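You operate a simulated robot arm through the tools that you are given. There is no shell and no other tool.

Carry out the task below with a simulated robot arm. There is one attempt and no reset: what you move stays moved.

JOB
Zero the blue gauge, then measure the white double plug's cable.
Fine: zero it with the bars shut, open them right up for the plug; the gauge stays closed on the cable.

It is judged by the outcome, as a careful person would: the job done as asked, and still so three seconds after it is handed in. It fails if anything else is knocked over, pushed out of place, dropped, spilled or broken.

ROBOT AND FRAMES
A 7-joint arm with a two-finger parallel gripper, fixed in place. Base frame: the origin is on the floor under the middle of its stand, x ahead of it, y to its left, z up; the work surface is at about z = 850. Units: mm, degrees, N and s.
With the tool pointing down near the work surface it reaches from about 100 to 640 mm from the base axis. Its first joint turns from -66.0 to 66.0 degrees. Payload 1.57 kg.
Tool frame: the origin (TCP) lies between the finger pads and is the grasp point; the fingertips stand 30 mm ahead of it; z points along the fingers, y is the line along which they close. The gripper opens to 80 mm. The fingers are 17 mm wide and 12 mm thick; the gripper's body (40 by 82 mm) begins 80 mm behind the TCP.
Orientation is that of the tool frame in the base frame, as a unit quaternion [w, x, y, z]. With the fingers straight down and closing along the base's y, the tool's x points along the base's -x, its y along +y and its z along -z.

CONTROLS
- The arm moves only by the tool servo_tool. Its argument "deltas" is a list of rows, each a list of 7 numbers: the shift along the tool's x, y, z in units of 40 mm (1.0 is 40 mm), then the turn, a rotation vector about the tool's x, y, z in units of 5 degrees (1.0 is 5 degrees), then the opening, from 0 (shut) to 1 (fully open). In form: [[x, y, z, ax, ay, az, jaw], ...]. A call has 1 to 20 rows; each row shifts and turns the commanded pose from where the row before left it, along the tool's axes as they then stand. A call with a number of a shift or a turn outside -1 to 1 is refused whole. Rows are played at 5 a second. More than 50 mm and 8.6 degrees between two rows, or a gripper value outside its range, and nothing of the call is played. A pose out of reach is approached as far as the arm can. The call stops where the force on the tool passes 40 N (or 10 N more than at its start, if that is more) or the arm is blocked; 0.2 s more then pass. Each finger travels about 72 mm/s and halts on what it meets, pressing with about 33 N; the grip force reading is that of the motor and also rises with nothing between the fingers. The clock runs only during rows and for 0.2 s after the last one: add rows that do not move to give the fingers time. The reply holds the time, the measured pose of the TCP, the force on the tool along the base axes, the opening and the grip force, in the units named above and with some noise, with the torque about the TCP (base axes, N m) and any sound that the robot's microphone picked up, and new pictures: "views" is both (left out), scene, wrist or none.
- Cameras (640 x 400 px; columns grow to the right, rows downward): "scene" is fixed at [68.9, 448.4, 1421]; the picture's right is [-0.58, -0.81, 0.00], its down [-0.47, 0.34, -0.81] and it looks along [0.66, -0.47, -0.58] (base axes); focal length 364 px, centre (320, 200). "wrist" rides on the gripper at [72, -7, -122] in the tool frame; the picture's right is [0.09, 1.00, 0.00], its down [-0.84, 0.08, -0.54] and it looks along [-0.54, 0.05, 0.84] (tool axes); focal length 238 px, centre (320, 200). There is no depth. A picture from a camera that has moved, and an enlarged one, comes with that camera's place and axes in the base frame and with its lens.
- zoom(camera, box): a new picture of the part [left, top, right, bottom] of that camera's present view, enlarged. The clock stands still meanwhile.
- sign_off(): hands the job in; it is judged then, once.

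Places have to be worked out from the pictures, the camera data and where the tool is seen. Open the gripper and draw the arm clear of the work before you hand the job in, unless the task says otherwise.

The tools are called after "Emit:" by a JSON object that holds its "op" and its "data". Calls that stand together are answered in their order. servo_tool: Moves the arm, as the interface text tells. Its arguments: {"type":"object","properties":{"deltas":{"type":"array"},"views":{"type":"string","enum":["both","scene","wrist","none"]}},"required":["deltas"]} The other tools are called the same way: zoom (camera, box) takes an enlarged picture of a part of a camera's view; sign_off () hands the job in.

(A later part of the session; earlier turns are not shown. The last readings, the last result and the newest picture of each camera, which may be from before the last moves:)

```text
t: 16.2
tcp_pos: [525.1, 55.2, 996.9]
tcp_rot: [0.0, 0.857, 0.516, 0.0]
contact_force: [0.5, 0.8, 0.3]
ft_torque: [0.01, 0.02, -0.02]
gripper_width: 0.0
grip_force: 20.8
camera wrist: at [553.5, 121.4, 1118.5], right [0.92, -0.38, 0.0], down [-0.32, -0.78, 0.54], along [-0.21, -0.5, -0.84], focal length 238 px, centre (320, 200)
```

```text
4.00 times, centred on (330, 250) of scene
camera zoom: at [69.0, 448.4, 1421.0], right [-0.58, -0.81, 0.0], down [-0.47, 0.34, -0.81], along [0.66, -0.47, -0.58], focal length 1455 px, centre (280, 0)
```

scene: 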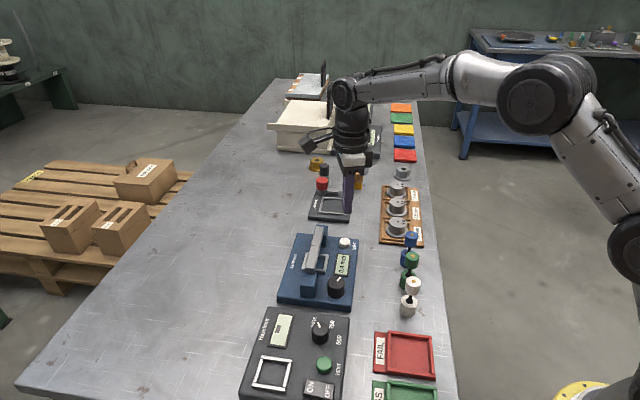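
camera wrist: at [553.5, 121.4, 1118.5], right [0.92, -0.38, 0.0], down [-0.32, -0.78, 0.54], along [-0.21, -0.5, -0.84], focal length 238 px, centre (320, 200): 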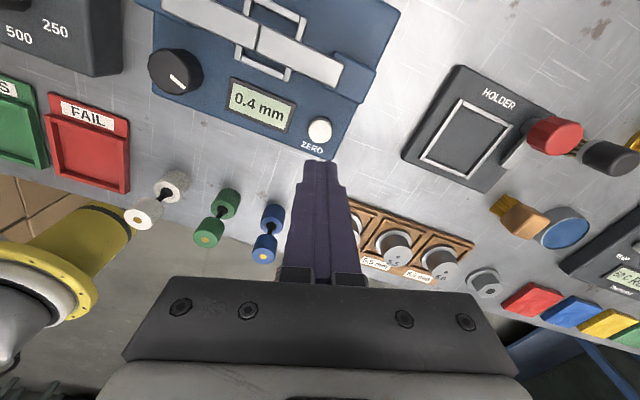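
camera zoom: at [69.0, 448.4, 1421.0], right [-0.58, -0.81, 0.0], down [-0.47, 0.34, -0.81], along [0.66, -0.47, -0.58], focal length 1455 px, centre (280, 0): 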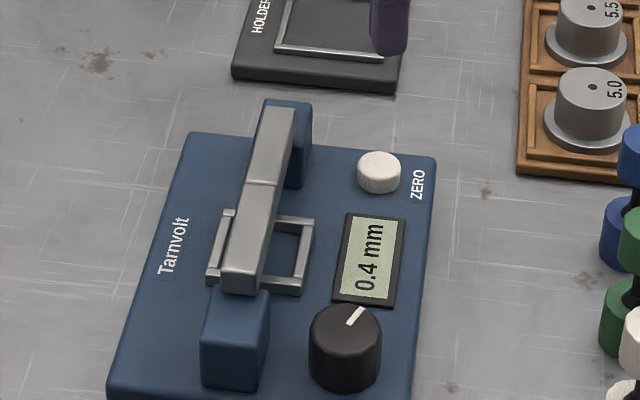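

The button is within 2 mm of the TCP axis. I'll go down to just above it.

Emit:
{"op": "servo_tool", "data": {"deltas": [[0.03, 0.02, 0.5, 0, 0, 0, 0], [0, 0, 0.5, 0, 0, 0, 0], [0, 0, 0.5, 0, 0, 0, 0], [0, 0, 0.45, 0, 0, 0, 0], [0, 0, 0, 0, 0, 0, 0]], "views": "both"}}

Emit:
{"op": "zoom", "data": {"camera": "scene", "box": [280, 200, 380, 300]}}

Emit:
{"op": "zoom", "data": {"camera": "wrist", "box": [220, 60, 420, 260]}}

```text
t: 17.4
tcp_pos: [527.0, 56.5, 917.2]
tcp_rot: [0.001, 0.857, 0.516, 0.0]
contact_force: [-0.5, -0.1, -0.4]
ft_torque: [-0.01, -0.01, 0.02]
gripper_width: 0.0
grip_force: 21.2
camera wrist: at [554.6, 123.0, 1039.1], right [0.92, -0.39, 0.0], down [-0.32, -0.78, 0.54], along [-0.21, -0.5, -0.84], focal length 238 px, centre (320, 200)
```

scene: 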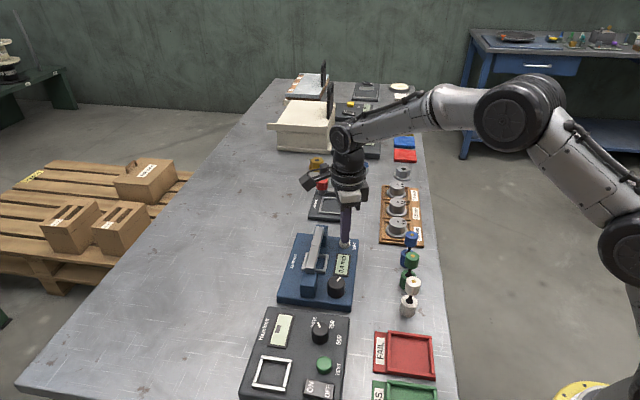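
wrist: 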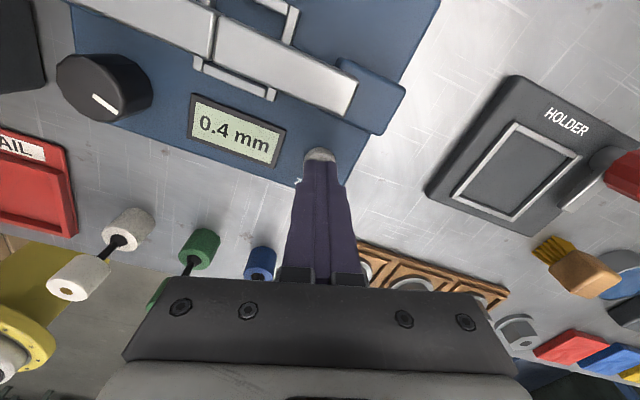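

```text
4.00 times, centred on (330, 250) of scene
camera zoom: at [68.9, 448.4, 1421.0], right [-0.58, -0.81, 0.0], down [-0.47, 0.34, -0.81], along [0.66, -0.47, -0.58], focal length 1455 px, centre (280, 0)
```

zoom: 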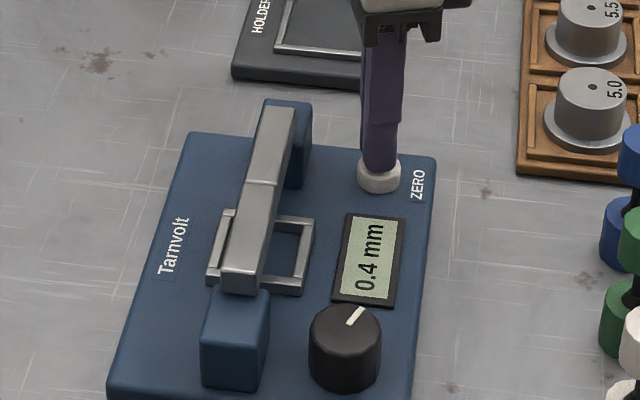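

```text
2.00 times, centred on (320, 160) of wrist
camera zoom: at [554.6, 123.0, 1039.1], right [0.92, -0.39, 0.0], down [-0.32, -0.78, 0.54], along [-0.21, -0.5, -0.84], focal length 477 px, centre (320, 280)
```

zoom: 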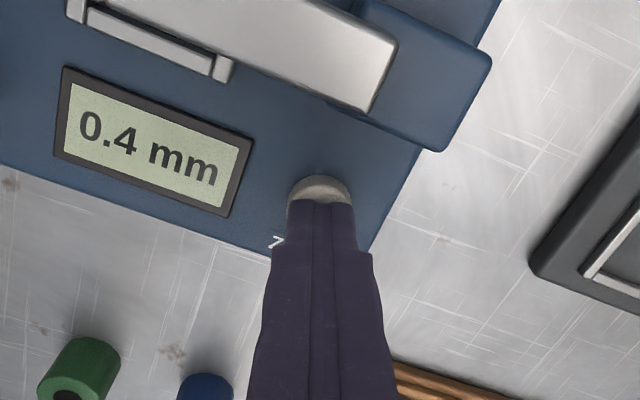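

Fingers are centred over the button and the display is visible in both cameras. I'll press down in 1.5 mm steps and listen for a click.

Emit:
{"op": "servo_tool", "data": {"deltas": [[0, 0, 0.05, 0, 0, 0, 0], [0, 0, 0.05, 0, 0, 0, 0], [0, 0, 0.04, 0, 0, 0, 0], [0, 0, 0.04, 0, 0, 0, 0], [0, 0, 0.04, 0, 0, 0, 0], [0, 0, 0, 0, 0, 0, 0]], "views": "both"}}

Emit:
{"op": "zoom", "data": {"camera": "scene", "box": [280, 200, 380, 300]}}

```text
t: 18.8
tcp_pos: [528.0, 55.8, 907.9]
tcp_rot: [0.0, 0.857, 0.515, 0.0]
contact_force: [0.0, -1.3, 2.6]
ft_torque: [-0.03, -0.04, 0.01]
gripper_width: 0.0
grip_force: 21.4
heard: click
camera wrist: at [554.8, 123.1, 1030.5], right [0.92, -0.39, 0.0], down [-0.32, -0.78, 0.54], along [-0.21, -0.5, -0.84], focal length 238 px, centre (320, 200)
```

scene: 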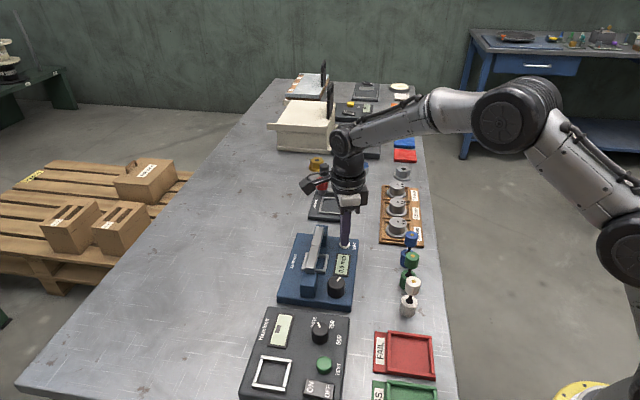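
wrist: 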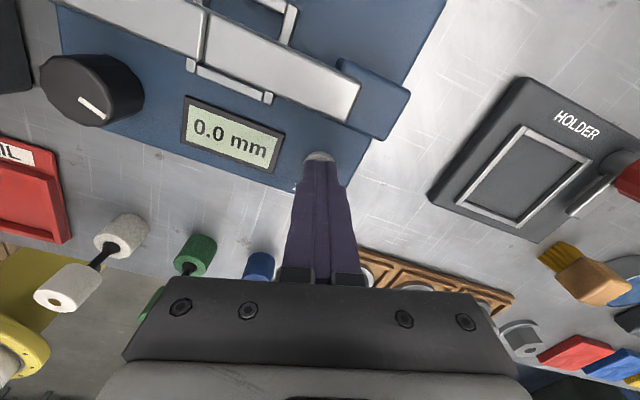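

```text
4.00 times, centred on (330, 250) of scene
camera zoom: at [68.9, 448.4, 1421.0], right [-0.58, -0.81, 0.0], down [-0.47, 0.34, -0.81], along [0.66, -0.47, -0.58], focal length 1455 px, centre (280, 0)
```

zoom: 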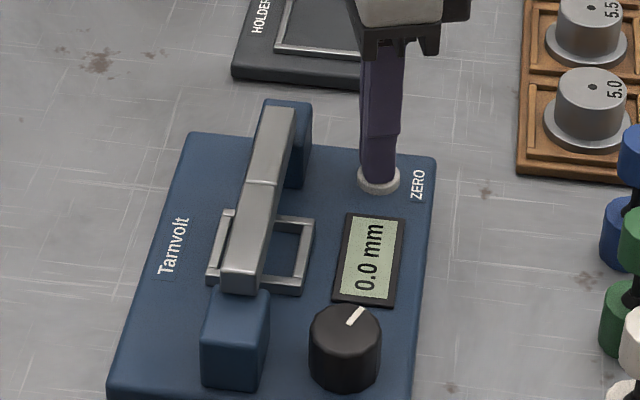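

I heard the click and the display now reads 0.0 mm, so the gauge is zeroed. I'll rise and go back above the knob at (433, 151.7).

Emit:
{"op": "servo_tool", "data": {"deltas": [[0, 0, -0.5, 0, 0, 0, 0], [0, 0, -0.85, 0, 0, 0, 0], [0, 0, -0.85, 0, 0, 0, 0], [0.251, -0.802, 0, 0, 0, 0, 0.3], [0.251, -0.802, 0, 0, 0, 0, 0.62], [0.251, -0.802, 0, 0, 0, 0, 0.62], [0.251, -0.802, 0, 0, 0, 0, 0.62], [0, 0, 0, 0, 0, 0, 0.62]], "views": "both"}}

Emit:
{"op": "zoom", "data": {"camera": "wrist", "box": [220, 60, 420, 260]}}

```text
t: 20.6
tcp_pos: [432.8, 152.4, 995.5]
tcp_rot: [0.0, 0.857, 0.515, 0.001]
contact_force: [-0.4, 0.1, 0.3]
ft_torque: [0.01, -0.01, -0.02]
gripper_width: 49.7
grip_force: 0.1
camera wrist: at [460.4, 219.1, 1118.1], right [0.92, -0.39, 0.0], down [-0.32, -0.78, 0.54], along [-0.21, -0.5, -0.84], focal length 238 px, centre (320, 200)
```

scene: 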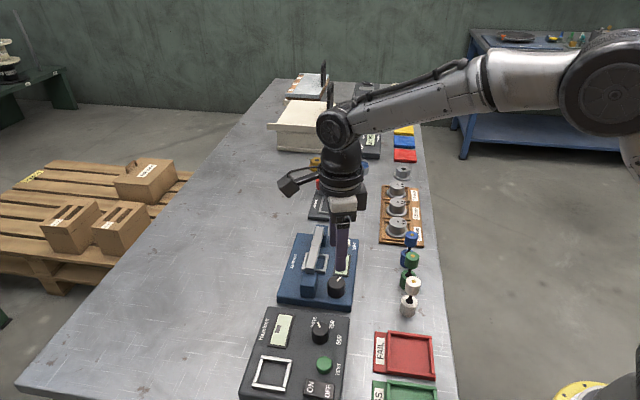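
wrist: 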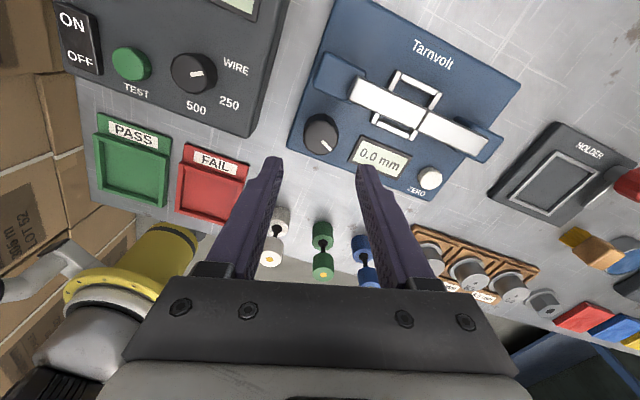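

```text
2.00 times, centred on (320, 160) of wrist
camera zoom: at [460.4, 219.1, 1118.1], right [0.92, -0.39, 0.0], down [-0.32, -0.78, 0.54], along [-0.21, -0.5, -0.84], focal length 477 px, centre (320, 280)
```

zoom: 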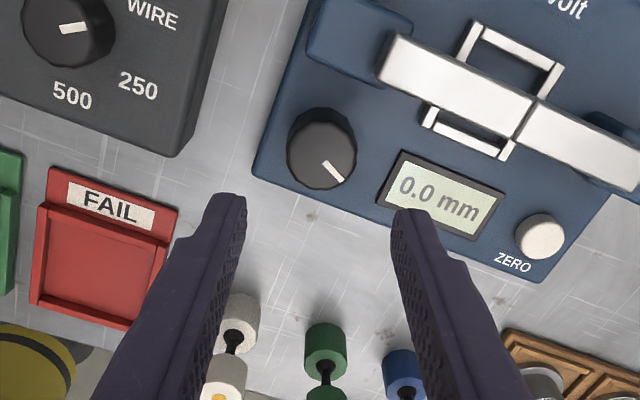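

The gauge reads 0.0 with the bars still shut. I'll go down on the knob, grip it and turn counterclockwise to open the bars.

Emit:
{"op": "servo_tool", "data": {"deltas": [[0, 0, 0.7, 0, 0, 0, 0.62], [0, 0, 0.7, 0, 0, 0, 0.62], [0, 0, 0.7, 0, 0, 0, 0.62], [0, 0, 0, 0, 0, 0, 0.62], [0, 0, 0, 0, 0, 0, 0.3], [0, 0, 0, 0, 0, 0, 0.3], [0, 0, 0, 0, 0, 0, 0.3]], "views": "wrist"}}

Emit:
{"op": "zoom", "data": {"camera": "wrist", "box": [220, 60, 420, 260]}}

```text
t: 22.2
tcp_pos: [432.4, 152.2, 913.1]
tcp_rot: [0.002, 0.857, 0.515, 0.002]
contact_force: [6.7, -3.2, -5.2]
ft_torque: [0.12, -0.41, 0.06]
gripper_width: 32.5
grip_force: 40.8
camera wrist: at [460.9, 219.0, 1035.0], right [0.92, -0.39, 0.0], down [-0.32, -0.78, 0.54], along [-0.21, -0.5, -0.84], focal length 238 px, centre (320, 200)
```

wrist: 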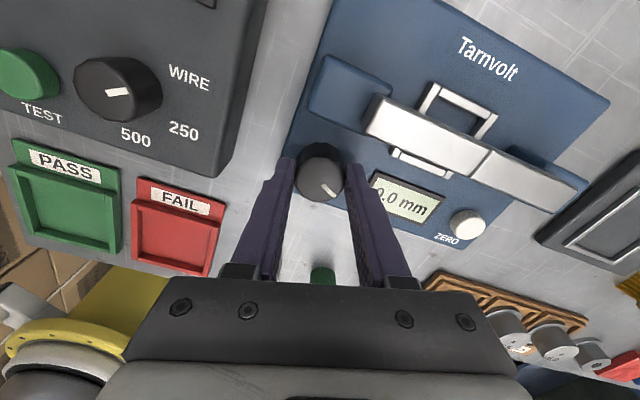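

```text
2.00 times, centred on (320, 160) of wrist
camera zoom: at [460.9, 219.0, 1035.0], right [0.92, -0.39, 0.0], down [-0.32, -0.78, 0.54], along [-0.21, -0.5, -0.84], focal length 477 px, centre (320, 280)
```

zoom: 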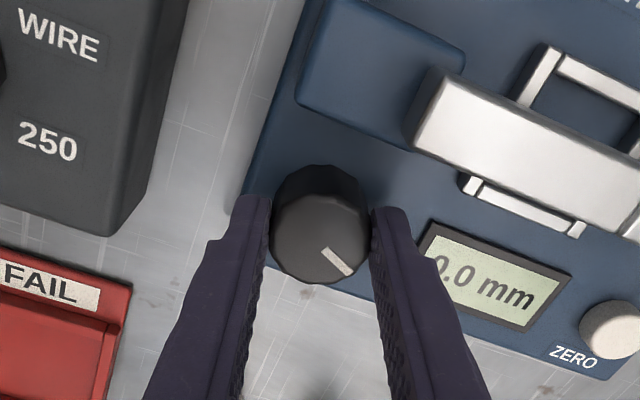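

It's gripped with a small offset of about 1 mm along tool y. I'll trim that and turn 40° counterclockwise.

Emit:
{"op": "servo_tool", "data": {"deltas": [[0, 0.02, 0, 0, 0, 0, 0.3], [0, 0, 0, 0, 0, -1, 0.3], [0, 0, 0, 0, 0, -1, 0.3], [0, 0, 0, 0, 0, -1, 0.3], [0, 0, 0, 0, 0, -1, 0.3], [0, 0, 0, 0, 0, -1, 0.3], [0, 0, 0, 0, 0, -1, 0.3], [0, 0, 0, 0, 0, -1, 0.3], [0, 0, 0, 0, 0, -1, 0.3], [0, 0, 0, 0, 0, 0, 0.3]], "views": "both"}}

```text
t: 24.4
tcp_pos: [432.5, 152.1, 913.8]
tcp_rot: [0.0, 0.629, 0.778, 0.001]
contact_force: [-7.6, 8.2, 11.1]
ft_torque: [0.24, 0.23, 0.02]
gripper_width: 33.0
grip_force: 40.7
camera wrist: at [411.0, 221.2, 1035.0], right [0.95, 0.3, 0.0], down [0.25, -0.8, 0.54], along [0.16, -0.52, -0.84], focal length 238 px, centre (320, 200)
```

scene: 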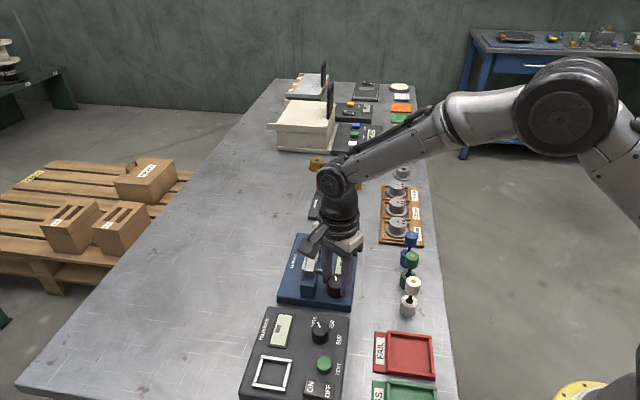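
wrist: 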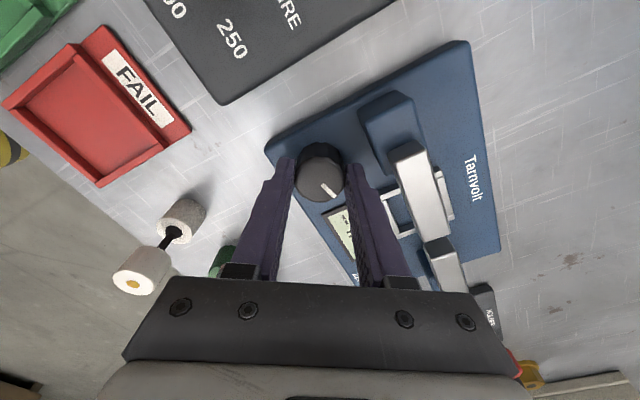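

The bars are opening as expected. I'll continue counterclockwise.

Emit:
{"op": "servo_tool", "data": {"deltas": [[0, 0, 0, 0, 0, -1, 0.3], [0, 0, 0, 0, 0, -1, 0.3], [0, 0, 0, 0, 0, -1, 0.3], [0, 0, 0, 0, 0, -1, 0.3], [0, 0, 0, 0, 0, -1, 0.3], [0, 0, 0, 0, 0, -1, 0.3], [0, 0, 0, 0, 0, -1, 0.3], [0, 0, 0, 0, 0, -1, 0.3], [0, 0, 0, 0, 0, 0, 0.3]], "views": "both"}}

```text
t: 26.4
tcp_pos: [432.7, 152.4, 913.6]
tcp_rot: [0.0, 0.325, 0.946, 0.0]
contact_force: [-17.9, 11.8, 19.5]
ft_torque: [0.27, 0.4, 0.01]
gripper_width: 33.0
grip_force: 41.1
camera wrist: at [371.5, 191.0, 1034.9], right [0.54, 0.84, 0.0], down [0.71, -0.45, 0.54], along [0.46, -0.29, -0.84], focal length 238 px, centre (320, 200)
```

scene: 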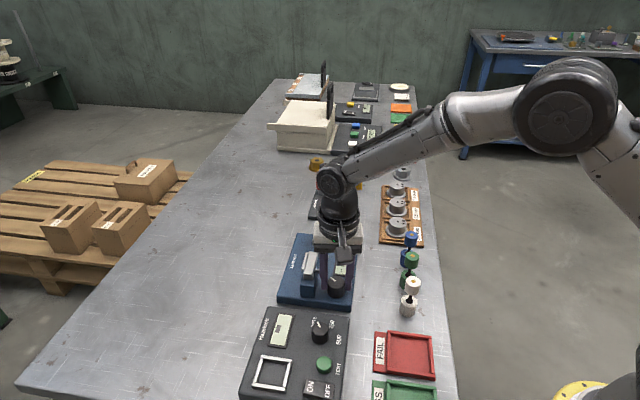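
wrist: 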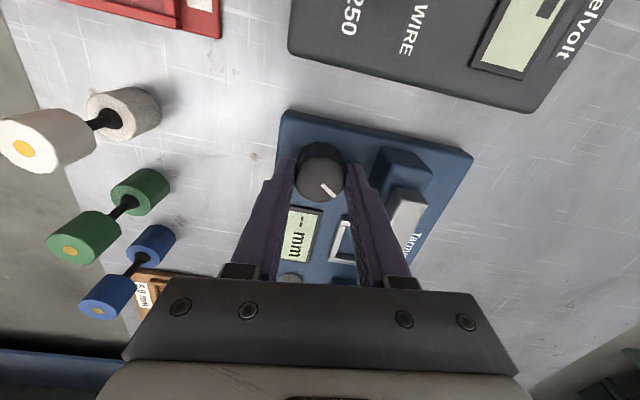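

The reaction load has built to about 29 N, so I'll release and regrip to zero it before going on.

Emit:
{"op": "servo_tool", "data": {"deltas": [[0, 0, 0, 0, 0, 0, 0.52], [0, 0, 0, 0, 0, 0, 0.52], [0, 0, 0, 0, 0, 0, 0.52]], "views": "wrist"}}

Emit:
{"op": "zoom", "data": {"camera": "wrist", "box": [220, 60, 420, 260]}}

Emit:
{"op": "zoom", "data": {"camera": "scene", "box": [270, 210, 370, 310]}}

```text
t: 27.2
tcp_pos: [433.8, 150.7, 911.5]
tcp_rot: [0.0, 0.326, 0.946, -0.001]
contact_force: [0.4, -0.3, 0.0]
ft_torque: [0.0, 0.02, -0.01]
gripper_width: 41.4
grip_force: 0.1
camera wrist: at [372.4, 190.5, 1034.2], right [0.54, 0.84, 0.0], down [0.71, -0.45, 0.54], along [0.46, -0.29, -0.84], focal length 238 px, centre (320, 200)
```

wrist: 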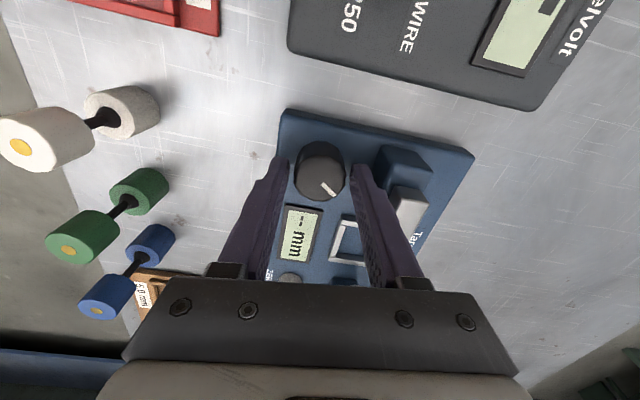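

```text
2.00 times, centred on (320, 160) of wrist
camera zoom: at [372.4, 190.5, 1034.2], right [0.54, 0.84, 0.0], down [0.71, -0.45, 0.54], along [0.46, -0.29, -0.84], focal length 477 px, centre (320, 280)
```

zoom: 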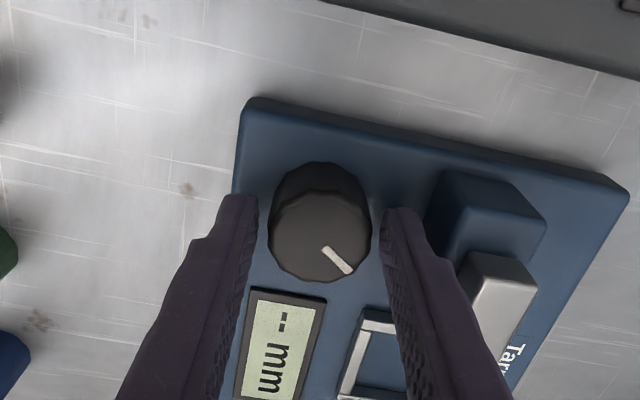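

```text
4.00 times, centred on (320, 260) of scene
camera zoom: at [68.9, 448.4, 1421.0], right [-0.58, -0.81, 0.0], down [-0.47, 0.34, -0.81], along [0.66, -0.47, -0.58], focal length 1455 px, centre (320, -40)
```

zoom: 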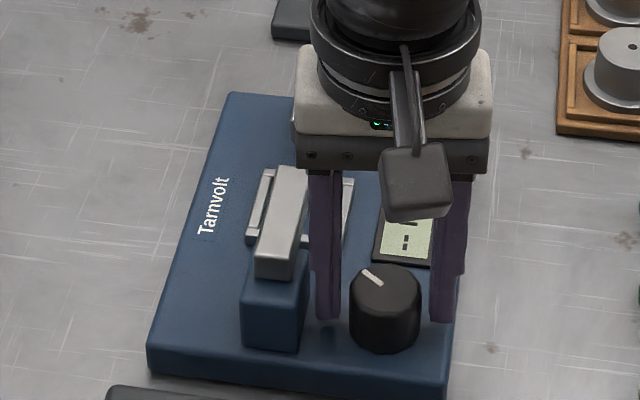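

With the load off, the true knob axis comes out at about (432.5, 152.2). I'll shift 2 mm, regrip and turn 45° more counterclockwise.

Emit:
{"op": "servo_tool", "data": {"deltas": [[0.055, 0.01, 0, 0, 0, 0, 0.52], [0, 0, 0, 0, 0, 0, 0.3], [0, 0, 0, 0, 0, 0, 0.3], [0, 0, 0, 0, 0, -1, 0.3], [0, 0, 0, 0, 0, -1, 0.3], [0, 0, 0, 0, 0, -1, 0.3], [0, 0, 0, 0, 0, -1, 0.3], [0, 0, 0, 0, 0, -1, 0.3], [0, 0, 0, 0, 0, -1, 0.3], [0, 0, 0, 0, 0, -1, 0.3], [0, 0, 0, 0, 0, 0, 0.3]], "views": "both"}}

Emit:
{"op": "zoom", "data": {"camera": "scene", "box": [270, 210, 370, 310]}}

```text
t: 29.6
tcp_pos: [432.3, 150.8, 913.0]
tcp_rot: [-0.001, 0.025, 1.0, -0.001]
contact_force: [-8.3, -22.1, 8.8]
ft_torque: [-0.44, 0.24, -0.05]
gripper_width: 32.9
grip_force: 40.8
camera wrist: at [359.0, 149.0, 1034.6], right [-0.04, 1.0, 0.0], down [0.84, 0.04, 0.54], along [0.54, 0.02, -0.84], focal length 238 px, centre (320, 200)
```

scene: 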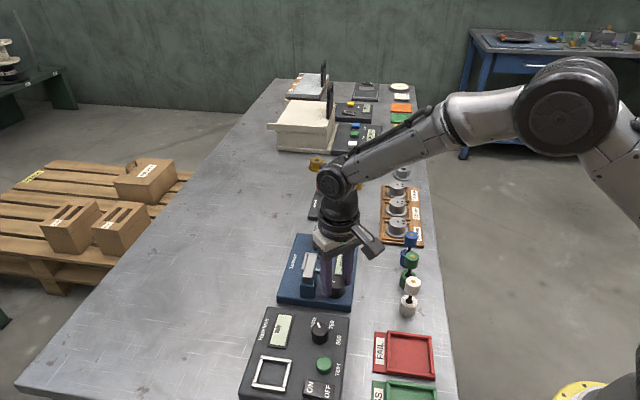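
wrist: 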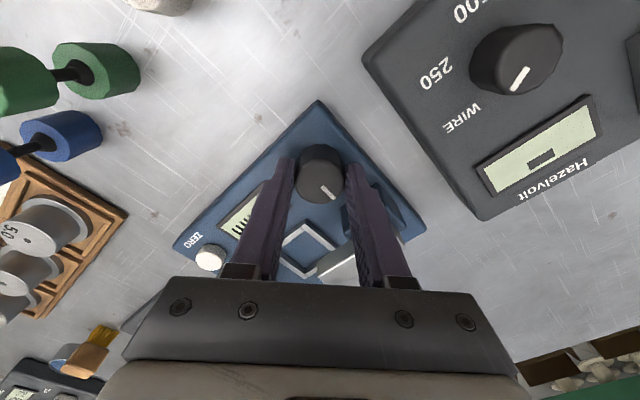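

```text
4.00 times, centred on (320, 260) of scene
camera zoom: at [68.6, 447.8, 1421.2], right [-0.58, -0.81, 0.0], down [-0.47, 0.34, -0.81], along [0.66, -0.47, -0.58], focal length 1455 px, centre (320, -40)
```

zoom: 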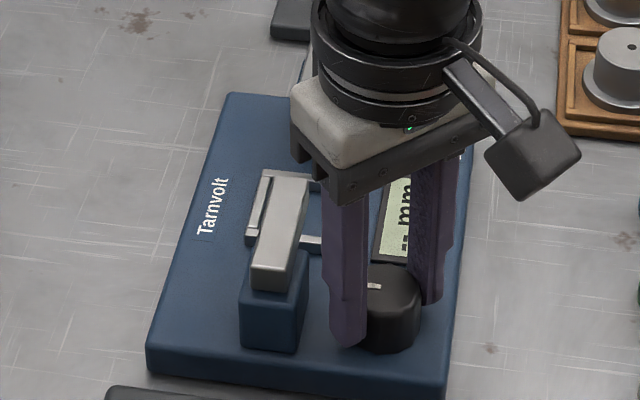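

The pointer is back at its starting angle and there is no stop torque yet. I'll trim the sideways load and keep opening until it stops.

Emit:
{"op": "servo_tool", "data": {"deltas": [[0, -0.03, 0, 0, 0, 0, 0.3], [0, 0, 0, 0, 0, -1, 0.3], [0, 0, 0, 0, 0, -1, 0.3], [0, 0, 0, 0, 0, -1, 0.3], [0, 0, 0, 0, 0, -1, 0.3], [0, 0, 0, 0, 0, 0, 0.3]], "views": "both"}}

Emit:
{"op": "zoom", "data": {"camera": "scene", "box": [270, 210, 370, 310]}}

Emit:
{"op": "zoom", "data": {"camera": "wrist", "box": [220, 60, 420, 260]}}

```text
t: 31.0
tcp_pos: [431.6, 151.5, 912.2]
tcp_rot: [0.0, -0.15, 0.989, -0.001]
contact_force: [-0.5, -20.8, -0.5]
ft_torque: [-0.45, -0.1, -0.52]
gripper_width: 32.8
grip_force: 41.3
camera wrist: at [365.0, 124.0, 1034.0], right [-0.38, 0.92, 0.0], down [0.78, 0.32, 0.54], along [0.5, 0.21, -0.84], focal length 238 px, centre (320, 200)
```

scene: 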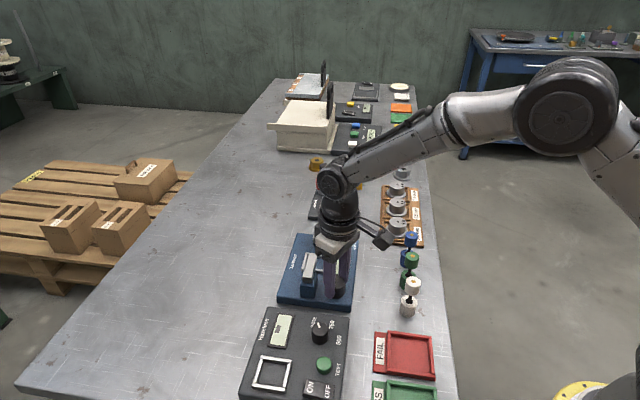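
wrist: 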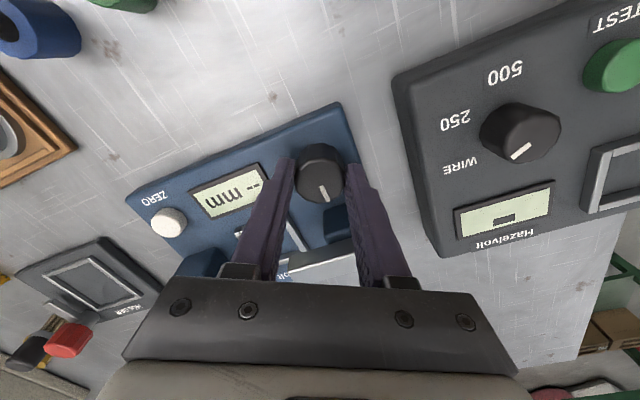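

```text
4.00 times, centred on (320, 260) of scene
camera zoom: at [68.9, 447.9, 1421.2], right [-0.58, -0.81, 0.0], down [-0.47, 0.34, -0.81], along [0.66, -0.47, -0.58], focal length 1455 px, centre (320, -40)
```

zoom: 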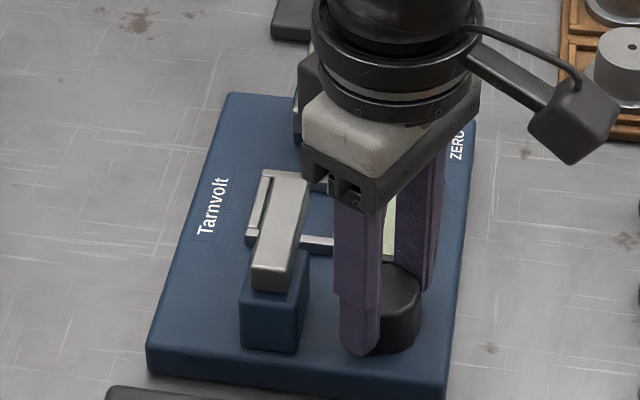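

```text
2.00 times, centred on (320, 160) of wrist
camera zoom: at [365.0, 124.0, 1034.0], right [-0.38, 0.92, 0.0], down [0.78, 0.32, 0.54], along [0.5, 0.21, -0.84], focal length 477 px, centre (320, 280)
```

zoom: 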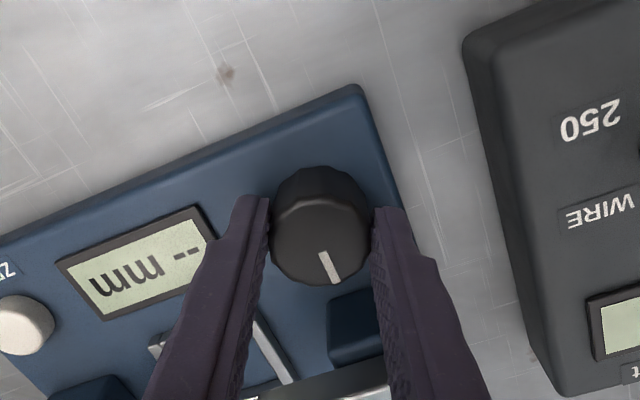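

A −0.52 N·m stop torque and the pointer slipping in the fingers show the bars are fully open. I'll release the knob and rise.

Emit:
{"op": "servo_tool", "data": {"deltas": [[0, 0, 0, 0, 0, 0, 0.55], [0, 0, 0, 0, 0, 0, 0.55], [0, 0, 0, 0, 0, 0, 0.55], [0, 0, -0.5, 0, 0, 0, 0.55], [0, 0, -0.9, 0, 0, 0, 0.55], [0, 0, -0.9, 0, 0, 0, 0.55], [0, 0, -0.9, 0, 0, 0, 0.55], [0, 0, 0, 0, 0, 0, 0.55]], "views": "both"}}

Emit:
{"op": "zoom", "data": {"camera": "scene", "box": [270, 210, 370, 310]}}

Emit:
{"op": "zoom", "data": {"camera": "wrist", "box": [180, 40, 420, 280]}}

```text
t: 32.8
tcp_pos: [431.4, 152.8, 1041.0]
tcp_rot: [0.001, -0.148, 0.989, 0.0]
contact_force: [-0.6, -0.5, -0.4]
ft_torque: [0.02, 0.0, 0.01]
gripper_width: 43.9
grip_force: 0.1
camera wrist: at [365.0, 125.2, 1162.4], right [-0.38, 0.93, 0.0], down [0.78, 0.32, 0.54], along [0.5, 0.21, -0.84], focal length 238 px, centre (320, 200)
```

scene: 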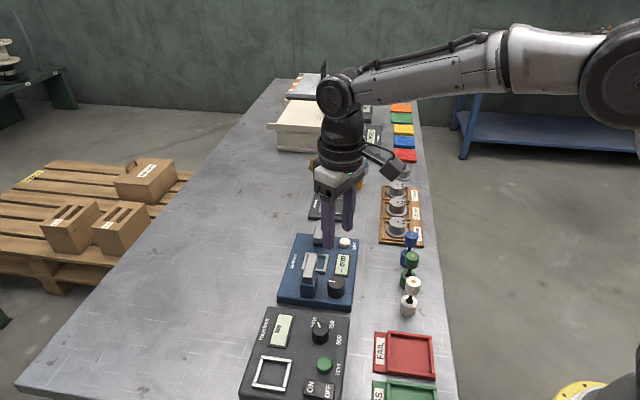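
wrist: 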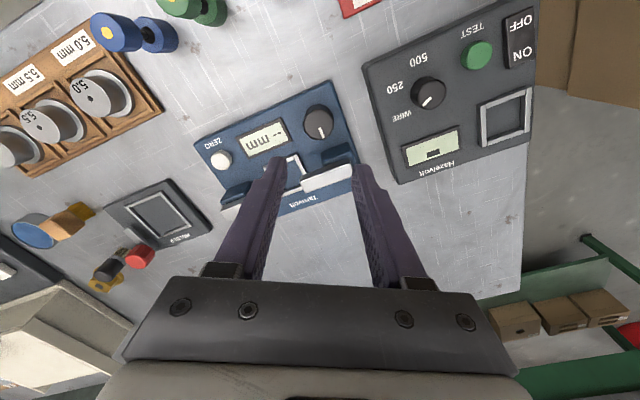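

```text
4.00 times, centred on (320, 260) of scene
camera zoom: at [68.9, 448.4, 1421.0], right [-0.58, -0.81, 0.0], down [-0.47, 0.34, -0.81], along [0.66, -0.47, -0.58], focal length 1455 px, centre (320, -40)
```

zoom: 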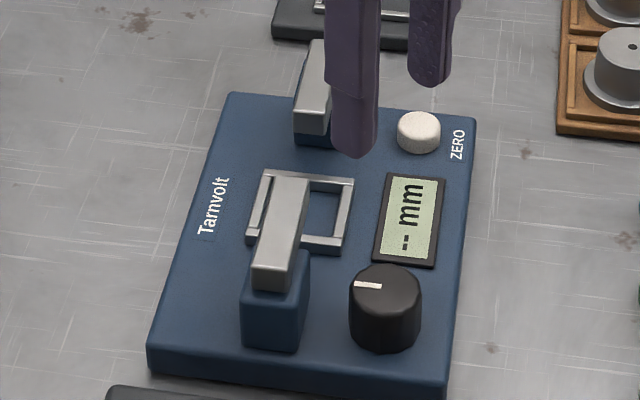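

```text
1.67 times, centred on (300, 160) of wrist
camera zoom: at [365.0, 125.2, 1162.4], right [-0.38, 0.93, 0.0], down [0.78, 0.32, 0.54], along [0.5, 0.21, -0.84], focal length 397 px, centre (353, 267)
```

zoom: 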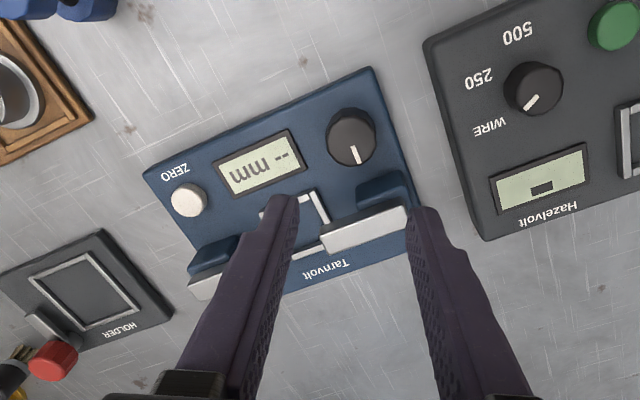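

The bars are fully open, the display shows "--", and the gauge hasn't moved. I'll turn the tool so the fingers close across the plug row, along the gauge's short side, and move above the white plug at about (323, 63).

Emit:
{"op": "servo_tool", "data": {"deltas": [[0, 0, 0, 0, 0, 1, 0.7], [0, 0, 0, 0, 0, 1, 0.7], [0, 0, 0, 0, 0, 1, 0.7], [0, 0, 0, 0, 0, 1, 0.7], [0, 0, 0, 0, 0, 1, 0.7], [0, 0, 0, 0, 0, 1, 0.7], [0, 0, 0, 0, 0, 1, 0.7], [0, 0, 0, 0, 0, 1, 0.7], [0, 0, 0, 0, 0, 1, 0.7], [0, 0, 0, 0, 0, 1, 0.7], [0, 0, 0, 0, 0, 1, 0.7], [0, 0, 0, 0, 0, 1, 0.7], [0, 0, 0, 0, 0, 0.44, 0.7], [0.08, -0.875, 0, 0, 0, 0, 0.7], [0.08, -0.875, 0, 0, 0, 0, 0.7], [0.08, -0.875, 0, 0, 0, 0, 0.7], [0.08, -0.875, 0, 0, 0, 0, 0.7], [0, 0, 0, 0, 0, 0, 0.7]], "views": "both"}}

Emit:
{"op": "zoom", "data": {"camera": "wrist", "box": [220, 60, 420, 260]}}

Emit:
{"op": "zoom", "data": {"camera": "scene", "box": [360, 220, 460, 330]}}

```text
t: 36.6
tcp_pos: [322.8, 62.3, 1040.0]
tcp_rot: [0.001, 0.385, 0.923, 0.0]
contact_force: [0.5, 0.0, -0.2]
ft_torque: [0.03, 0.02, -0.02]
gripper_width: 56.2
grip_force: 0.2
camera wrist: at [267.0, 109.2, 1162.4], right [0.64, 0.77, 0.0], down [0.64, -0.54, 0.54], along [0.42, -0.35, -0.84], focal length 238 px, centre (320, 200)
```

scene: 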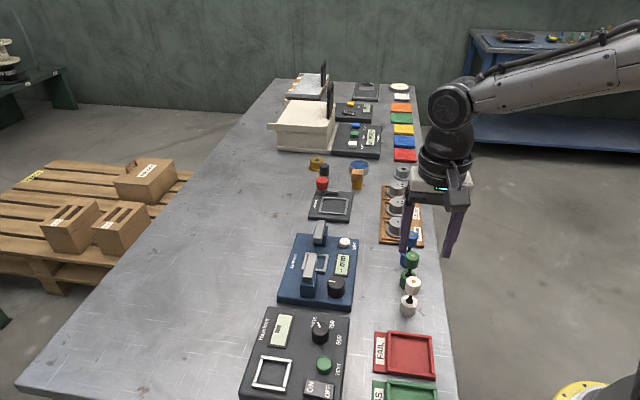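
wrist: 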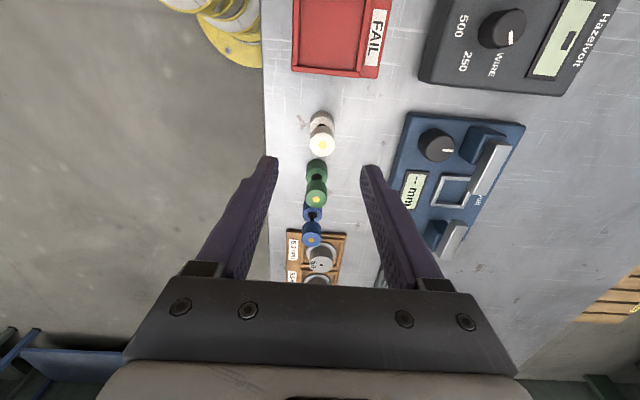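

```text
2.00 times, centred on (320, 160) of wrist
camera zoom: at [267.0, 109.2, 1162.4], right [0.64, 0.77, 0.0], down [0.64, -0.54, 0.54], along [0.42, -0.35, -0.84], focal length 477 px, centre (320, 280)
```

zoom: 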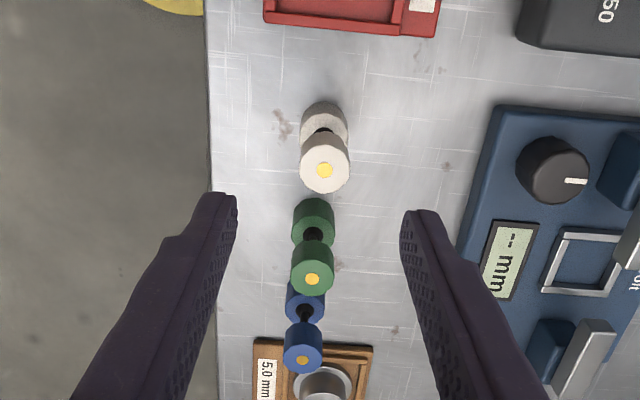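

```text
3.64 times, centred on (410, 275) of scene
camera zoom: at [68.9, 448.4, 1421.0], right [-0.58, -0.81, 0.0], down [-0.47, 0.34, -0.81], along [0.66, -0.47, -0.58], focal length 1322 px, centre (-7, -73)
```

zoom: 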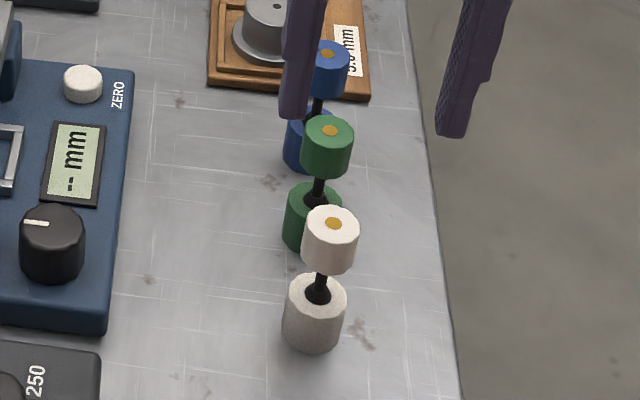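

The two views agree on the white plug being at about (330.5, 57.5) with its top near z 932. I'll centre over it and go down to just above the top to check.

Emit:
{"op": "servo_tool", "data": {"deltas": [[-0.22, 0.052, 0.5, 0, 0, 0, 0.7], [0, 0, 0.6, 0, 0, 0, 0.7], [0, 0, 0.5, 0, 0, 0, 0.7], [0, 0, 0, 0, 0, 0, 0.7]], "views": "both"}}

Emit:
{"op": "zoom", "data": {"camera": "wrist", "box": [220, 60, 420, 260]}}

Emit:
{"op": "zoom", "data": {"camera": "scene", "box": [360, 220, 460, 330]}}

```text
t: 37.6
tcp_pos: [330.7, 56.8, 975.2]
tcp_rot: [0.0, 0.384, 0.923, 0.001]
contact_force: [0.9, 0.4, 0.1]
ft_torque: [0.04, -0.02, 0.01]
gripper_width: 56.1
grip_force: 0.1
camera wrist: at [275.6, 104.0, 1098.4], right [0.64, 0.77, 0.0], down [0.64, -0.54, 0.54], along [0.42, -0.35, -0.84], focal length 238 px, centre (320, 200)
```

scene: 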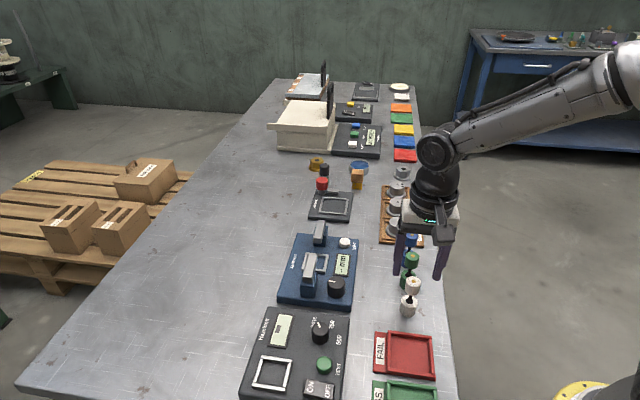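
wrist: 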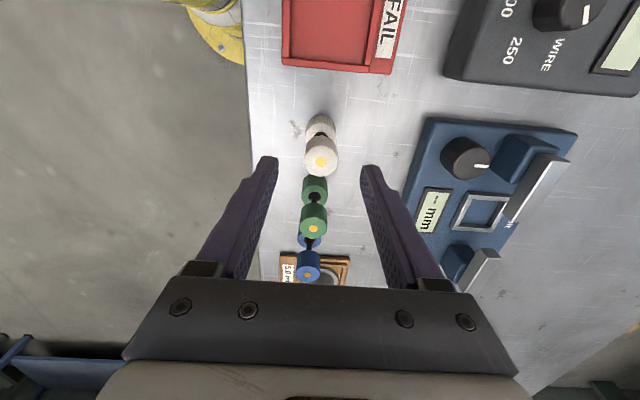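

```text
2.00 times, centred on (320, 160) of wrist
camera zoom: at [275.6, 104.0, 1098.4], right [0.64, 0.77, 0.0], down [0.64, -0.54, 0.54], along [0.42, -0.35, -0.84], focal length 477 px, centre (320, 280)
```

zoom: 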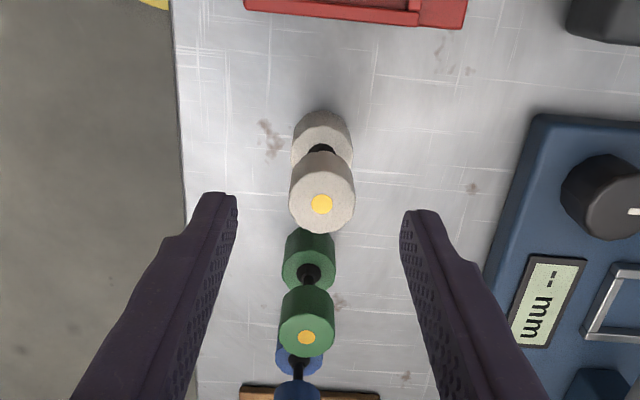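

```text
3.64 times, centred on (410, 275) of scene
camera zoom: at [68.9, 448.4, 1421.0], right [-0.58, -0.81, 0.0], down [-0.47, 0.34, -0.81], along [0.66, -0.47, -0.58], focal length 1322 px, centre (-7, -73)
```

zoom: 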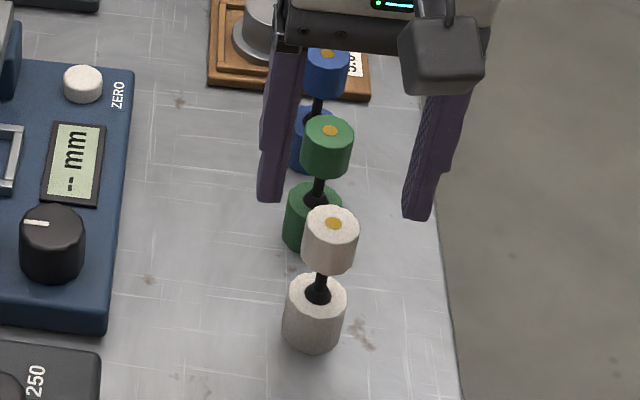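

The dot is at row 161.5 against an expected 162.4, so the tool is centred. I'll go down so the tips reach just below the upper plug.

Emit:
{"op": "servo_tool", "data": {"deltas": [[0, 0, 0.4, 0, 0, 0, 0.7], [0, 0, 0.4, 0, 0, 0, 0.7], [0, 0, 0.28, 0, 0, 0, 0.6], [0, 0, 0, 0, 0, 0, 0.6]], "views": "both"}}

Emit:
{"op": "zoom", "data": {"camera": "wrist", "box": [220, 60, 420, 260]}}

Emit:
{"op": "zoom", "data": {"camera": "scene", "box": [360, 220, 460, 330]}}

```text
t: 38.6
tcp_pos: [329.7, 56.8, 933.6]
tcp_rot: [0.0, 0.384, 0.923, 0.0]
contact_force: [-0.7, -0.6, 0.6]
ft_torque: [0.0, 0.02, -0.02]
gripper_width: 47.9
grip_force: 0.1
camera wrist: at [275.4, 103.8, 1055.3], right [0.64, 0.77, 0.0], down [0.64, -0.54, 0.54], along [0.42, -0.35, -0.84], focal length 238 px, centre (320, 200)
```

scene: 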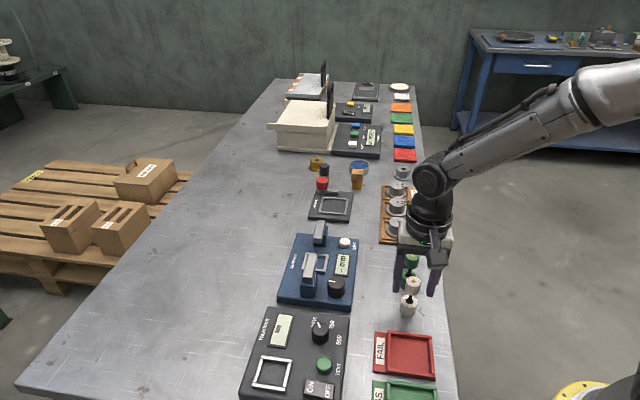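
wrist: 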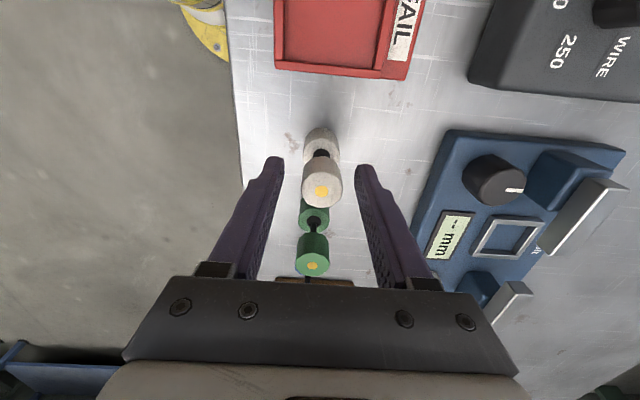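

```text
2.00 times, centred on (320, 160) of wrist
camera zoom: at [275.4, 103.8, 1055.3], right [0.64, 0.77, 0.0], down [0.64, -0.54, 0.54], along [0.42, -0.35, -0.84], focal length 477 px, centre (320, 280)
```

zoom: 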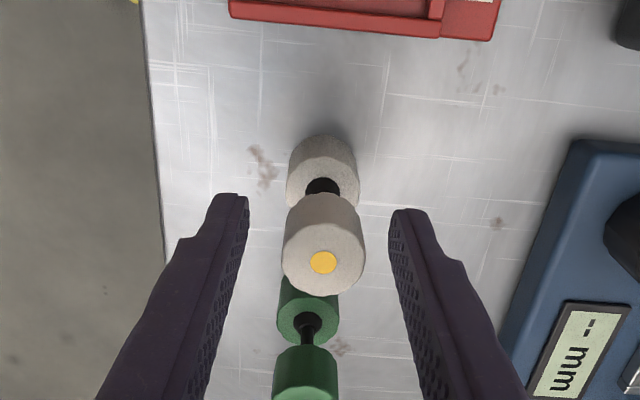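

```text
3.64 times, centred on (410, 275) of scene
camera zoom: at [68.9, 448.4, 1421.0], right [-0.58, -0.81, 0.0], down [-0.47, 0.34, -0.81], along [0.66, -0.47, -0.58], focal length 1322 px, centre (-7, -73)
```

zoom: 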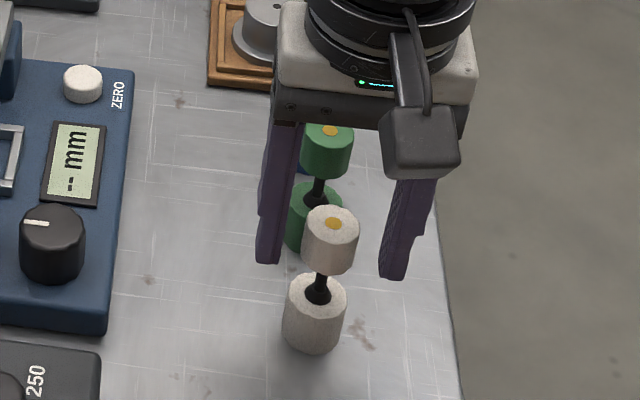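

The plug is centred between the fingers and the tips sit level with the bottom of the upper part. I'll close on it.

Emit:
{"op": "servo_tool", "data": {"deltas": [[0, 0, 0.06, 0, 0, 0, 0.6], [0, 0, 0, 0, 0, 0, 0.45], [0, 0, 0, 0, 0, 0, 0.25], [0, 0, 0, 0, 0, 0, 0.2], [0, 0, 0, 0, 0, 0, 0.2]], "views": "both"}}

Emit:
{"op": "zoom", "data": {"camera": "wrist", "box": [220, 60, 420, 260]}}

Emit:
{"op": "zoom", "data": {"camera": "scene", "box": [360, 220, 460, 330]}}

```text
t: 39.8
tcp_pos: [330.8, 58.0, 932.6]
tcp_rot: [0.0, 0.385, 0.923, 0.0]
contact_force: [0.6, -1.1, 0.0]
ft_torque: [0.01, -0.01, 0.01]
gripper_width: 24.8
grip_force: 33.2
camera wrist: at [275.2, 103.9, 1052.9], right [0.64, 0.77, 0.0], down [0.65, -0.54, 0.54], along [0.42, -0.35, -0.84], focal length 238 px, centre (320, 200)
```

scene: 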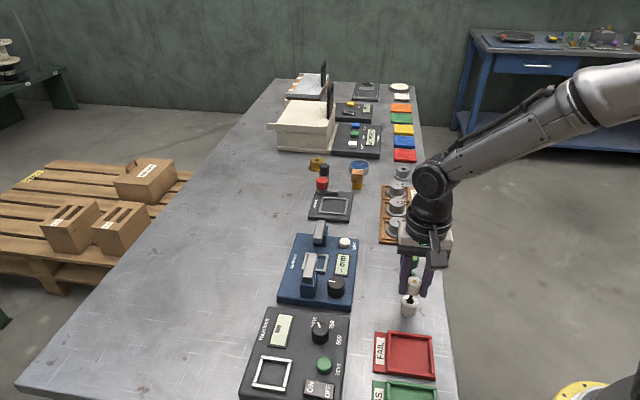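
wrist: 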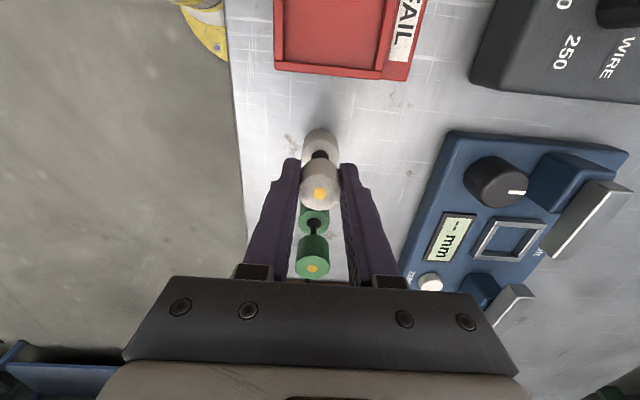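

```text
2.00 times, centred on (320, 160) of wrist
camera zoom: at [275.2, 103.9, 1052.9], right [0.64, 0.77, 0.0], down [0.65, -0.54, 0.54], along [0.42, -0.35, -0.84], focal length 477 px, centre (320, 280)
```

zoom: 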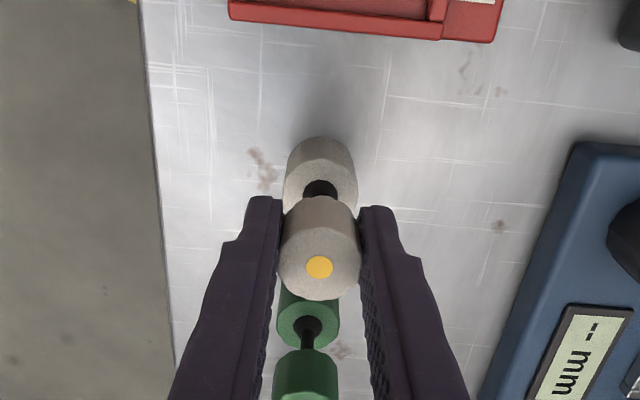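

```text
3.64 times, centred on (410, 275) of scene
camera zoom: at [68.9, 448.4, 1421.0], right [-0.58, -0.81, 0.0], down [-0.47, 0.34, -0.81], along [0.66, -0.47, -0.58], focal length 1322 px, centre (-7, -73)
```

zoom: 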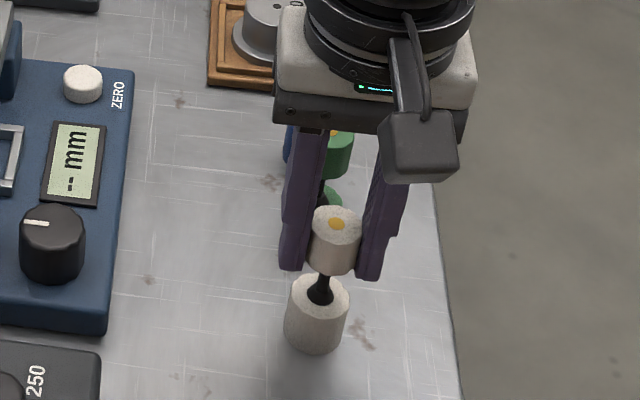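

The grip is firm at 24.8 mm. I'll lift straight up first and check the hold before carrying it.

Emit:
{"op": "servo_tool", "data": {"deltas": [[0, 0, -0.2, 0, 0, 0, 0.2], [0, 0, -0.5, 0, 0, 0, 0.2], [0, 0, -0.6, 0, 0, 0, 0.2], [0, 0, -0.7, 0, 0, 0, 0.2], [0, 0, -0.6, 0, 0, 0, 0.2], [0, 0, 0, 0, 0, 0, 0.2]], "views": "both"}}

Emit:
{"op": "zoom", "data": {"camera": "wrist", "box": [220, 60, 420, 260]}}

```text
t: 41.2
tcp_pos: [330.7, 58.1, 1035.1]
tcp_rot: [0.0, 0.384, 0.923, 0.0]
contact_force: [-0.4, 0.4, -1.1]
ft_torque: [-0.05, -0.03, -0.01]
gripper_width: 24.7
grip_force: 33.3
camera wrist: at [275.2, 103.9, 1156.9], right [0.64, 0.77, 0.0], down [0.65, -0.54, 0.54], along [0.42, -0.35, -0.84], focal length 238 px, centre (320, 200)
```

scene: 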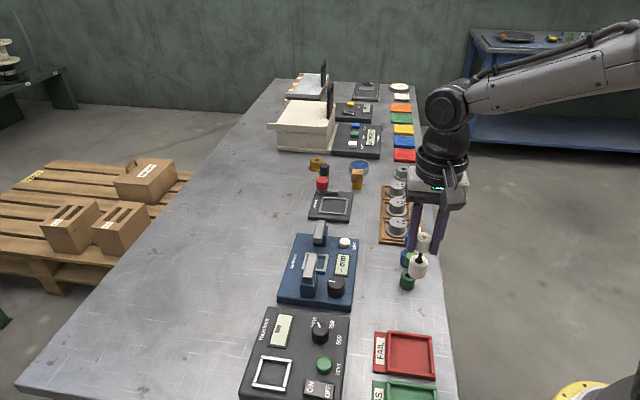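
wrist: 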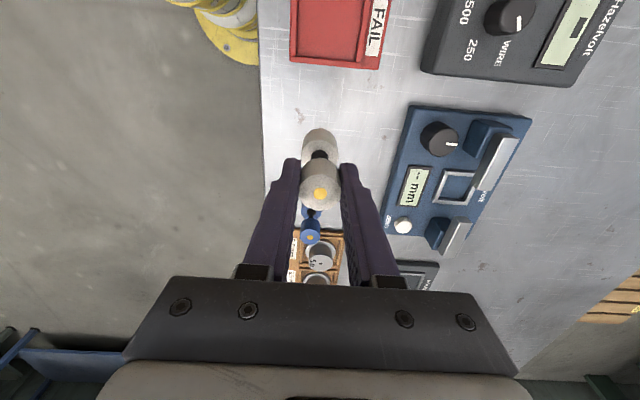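

```text
2.00 times, centred on (320, 160) of wrist
camera zoom: at [275.2, 103.9, 1156.9], right [0.64, 0.77, 0.0], down [0.65, -0.54, 0.54], along [0.42, -0.35, -0.84], focal length 477 px, centre (320, 280)
```

zoom: 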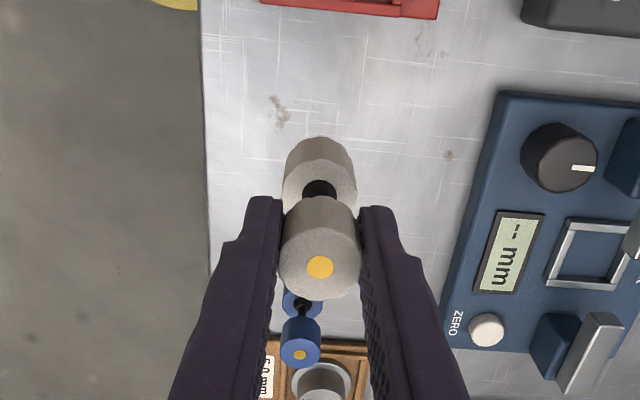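

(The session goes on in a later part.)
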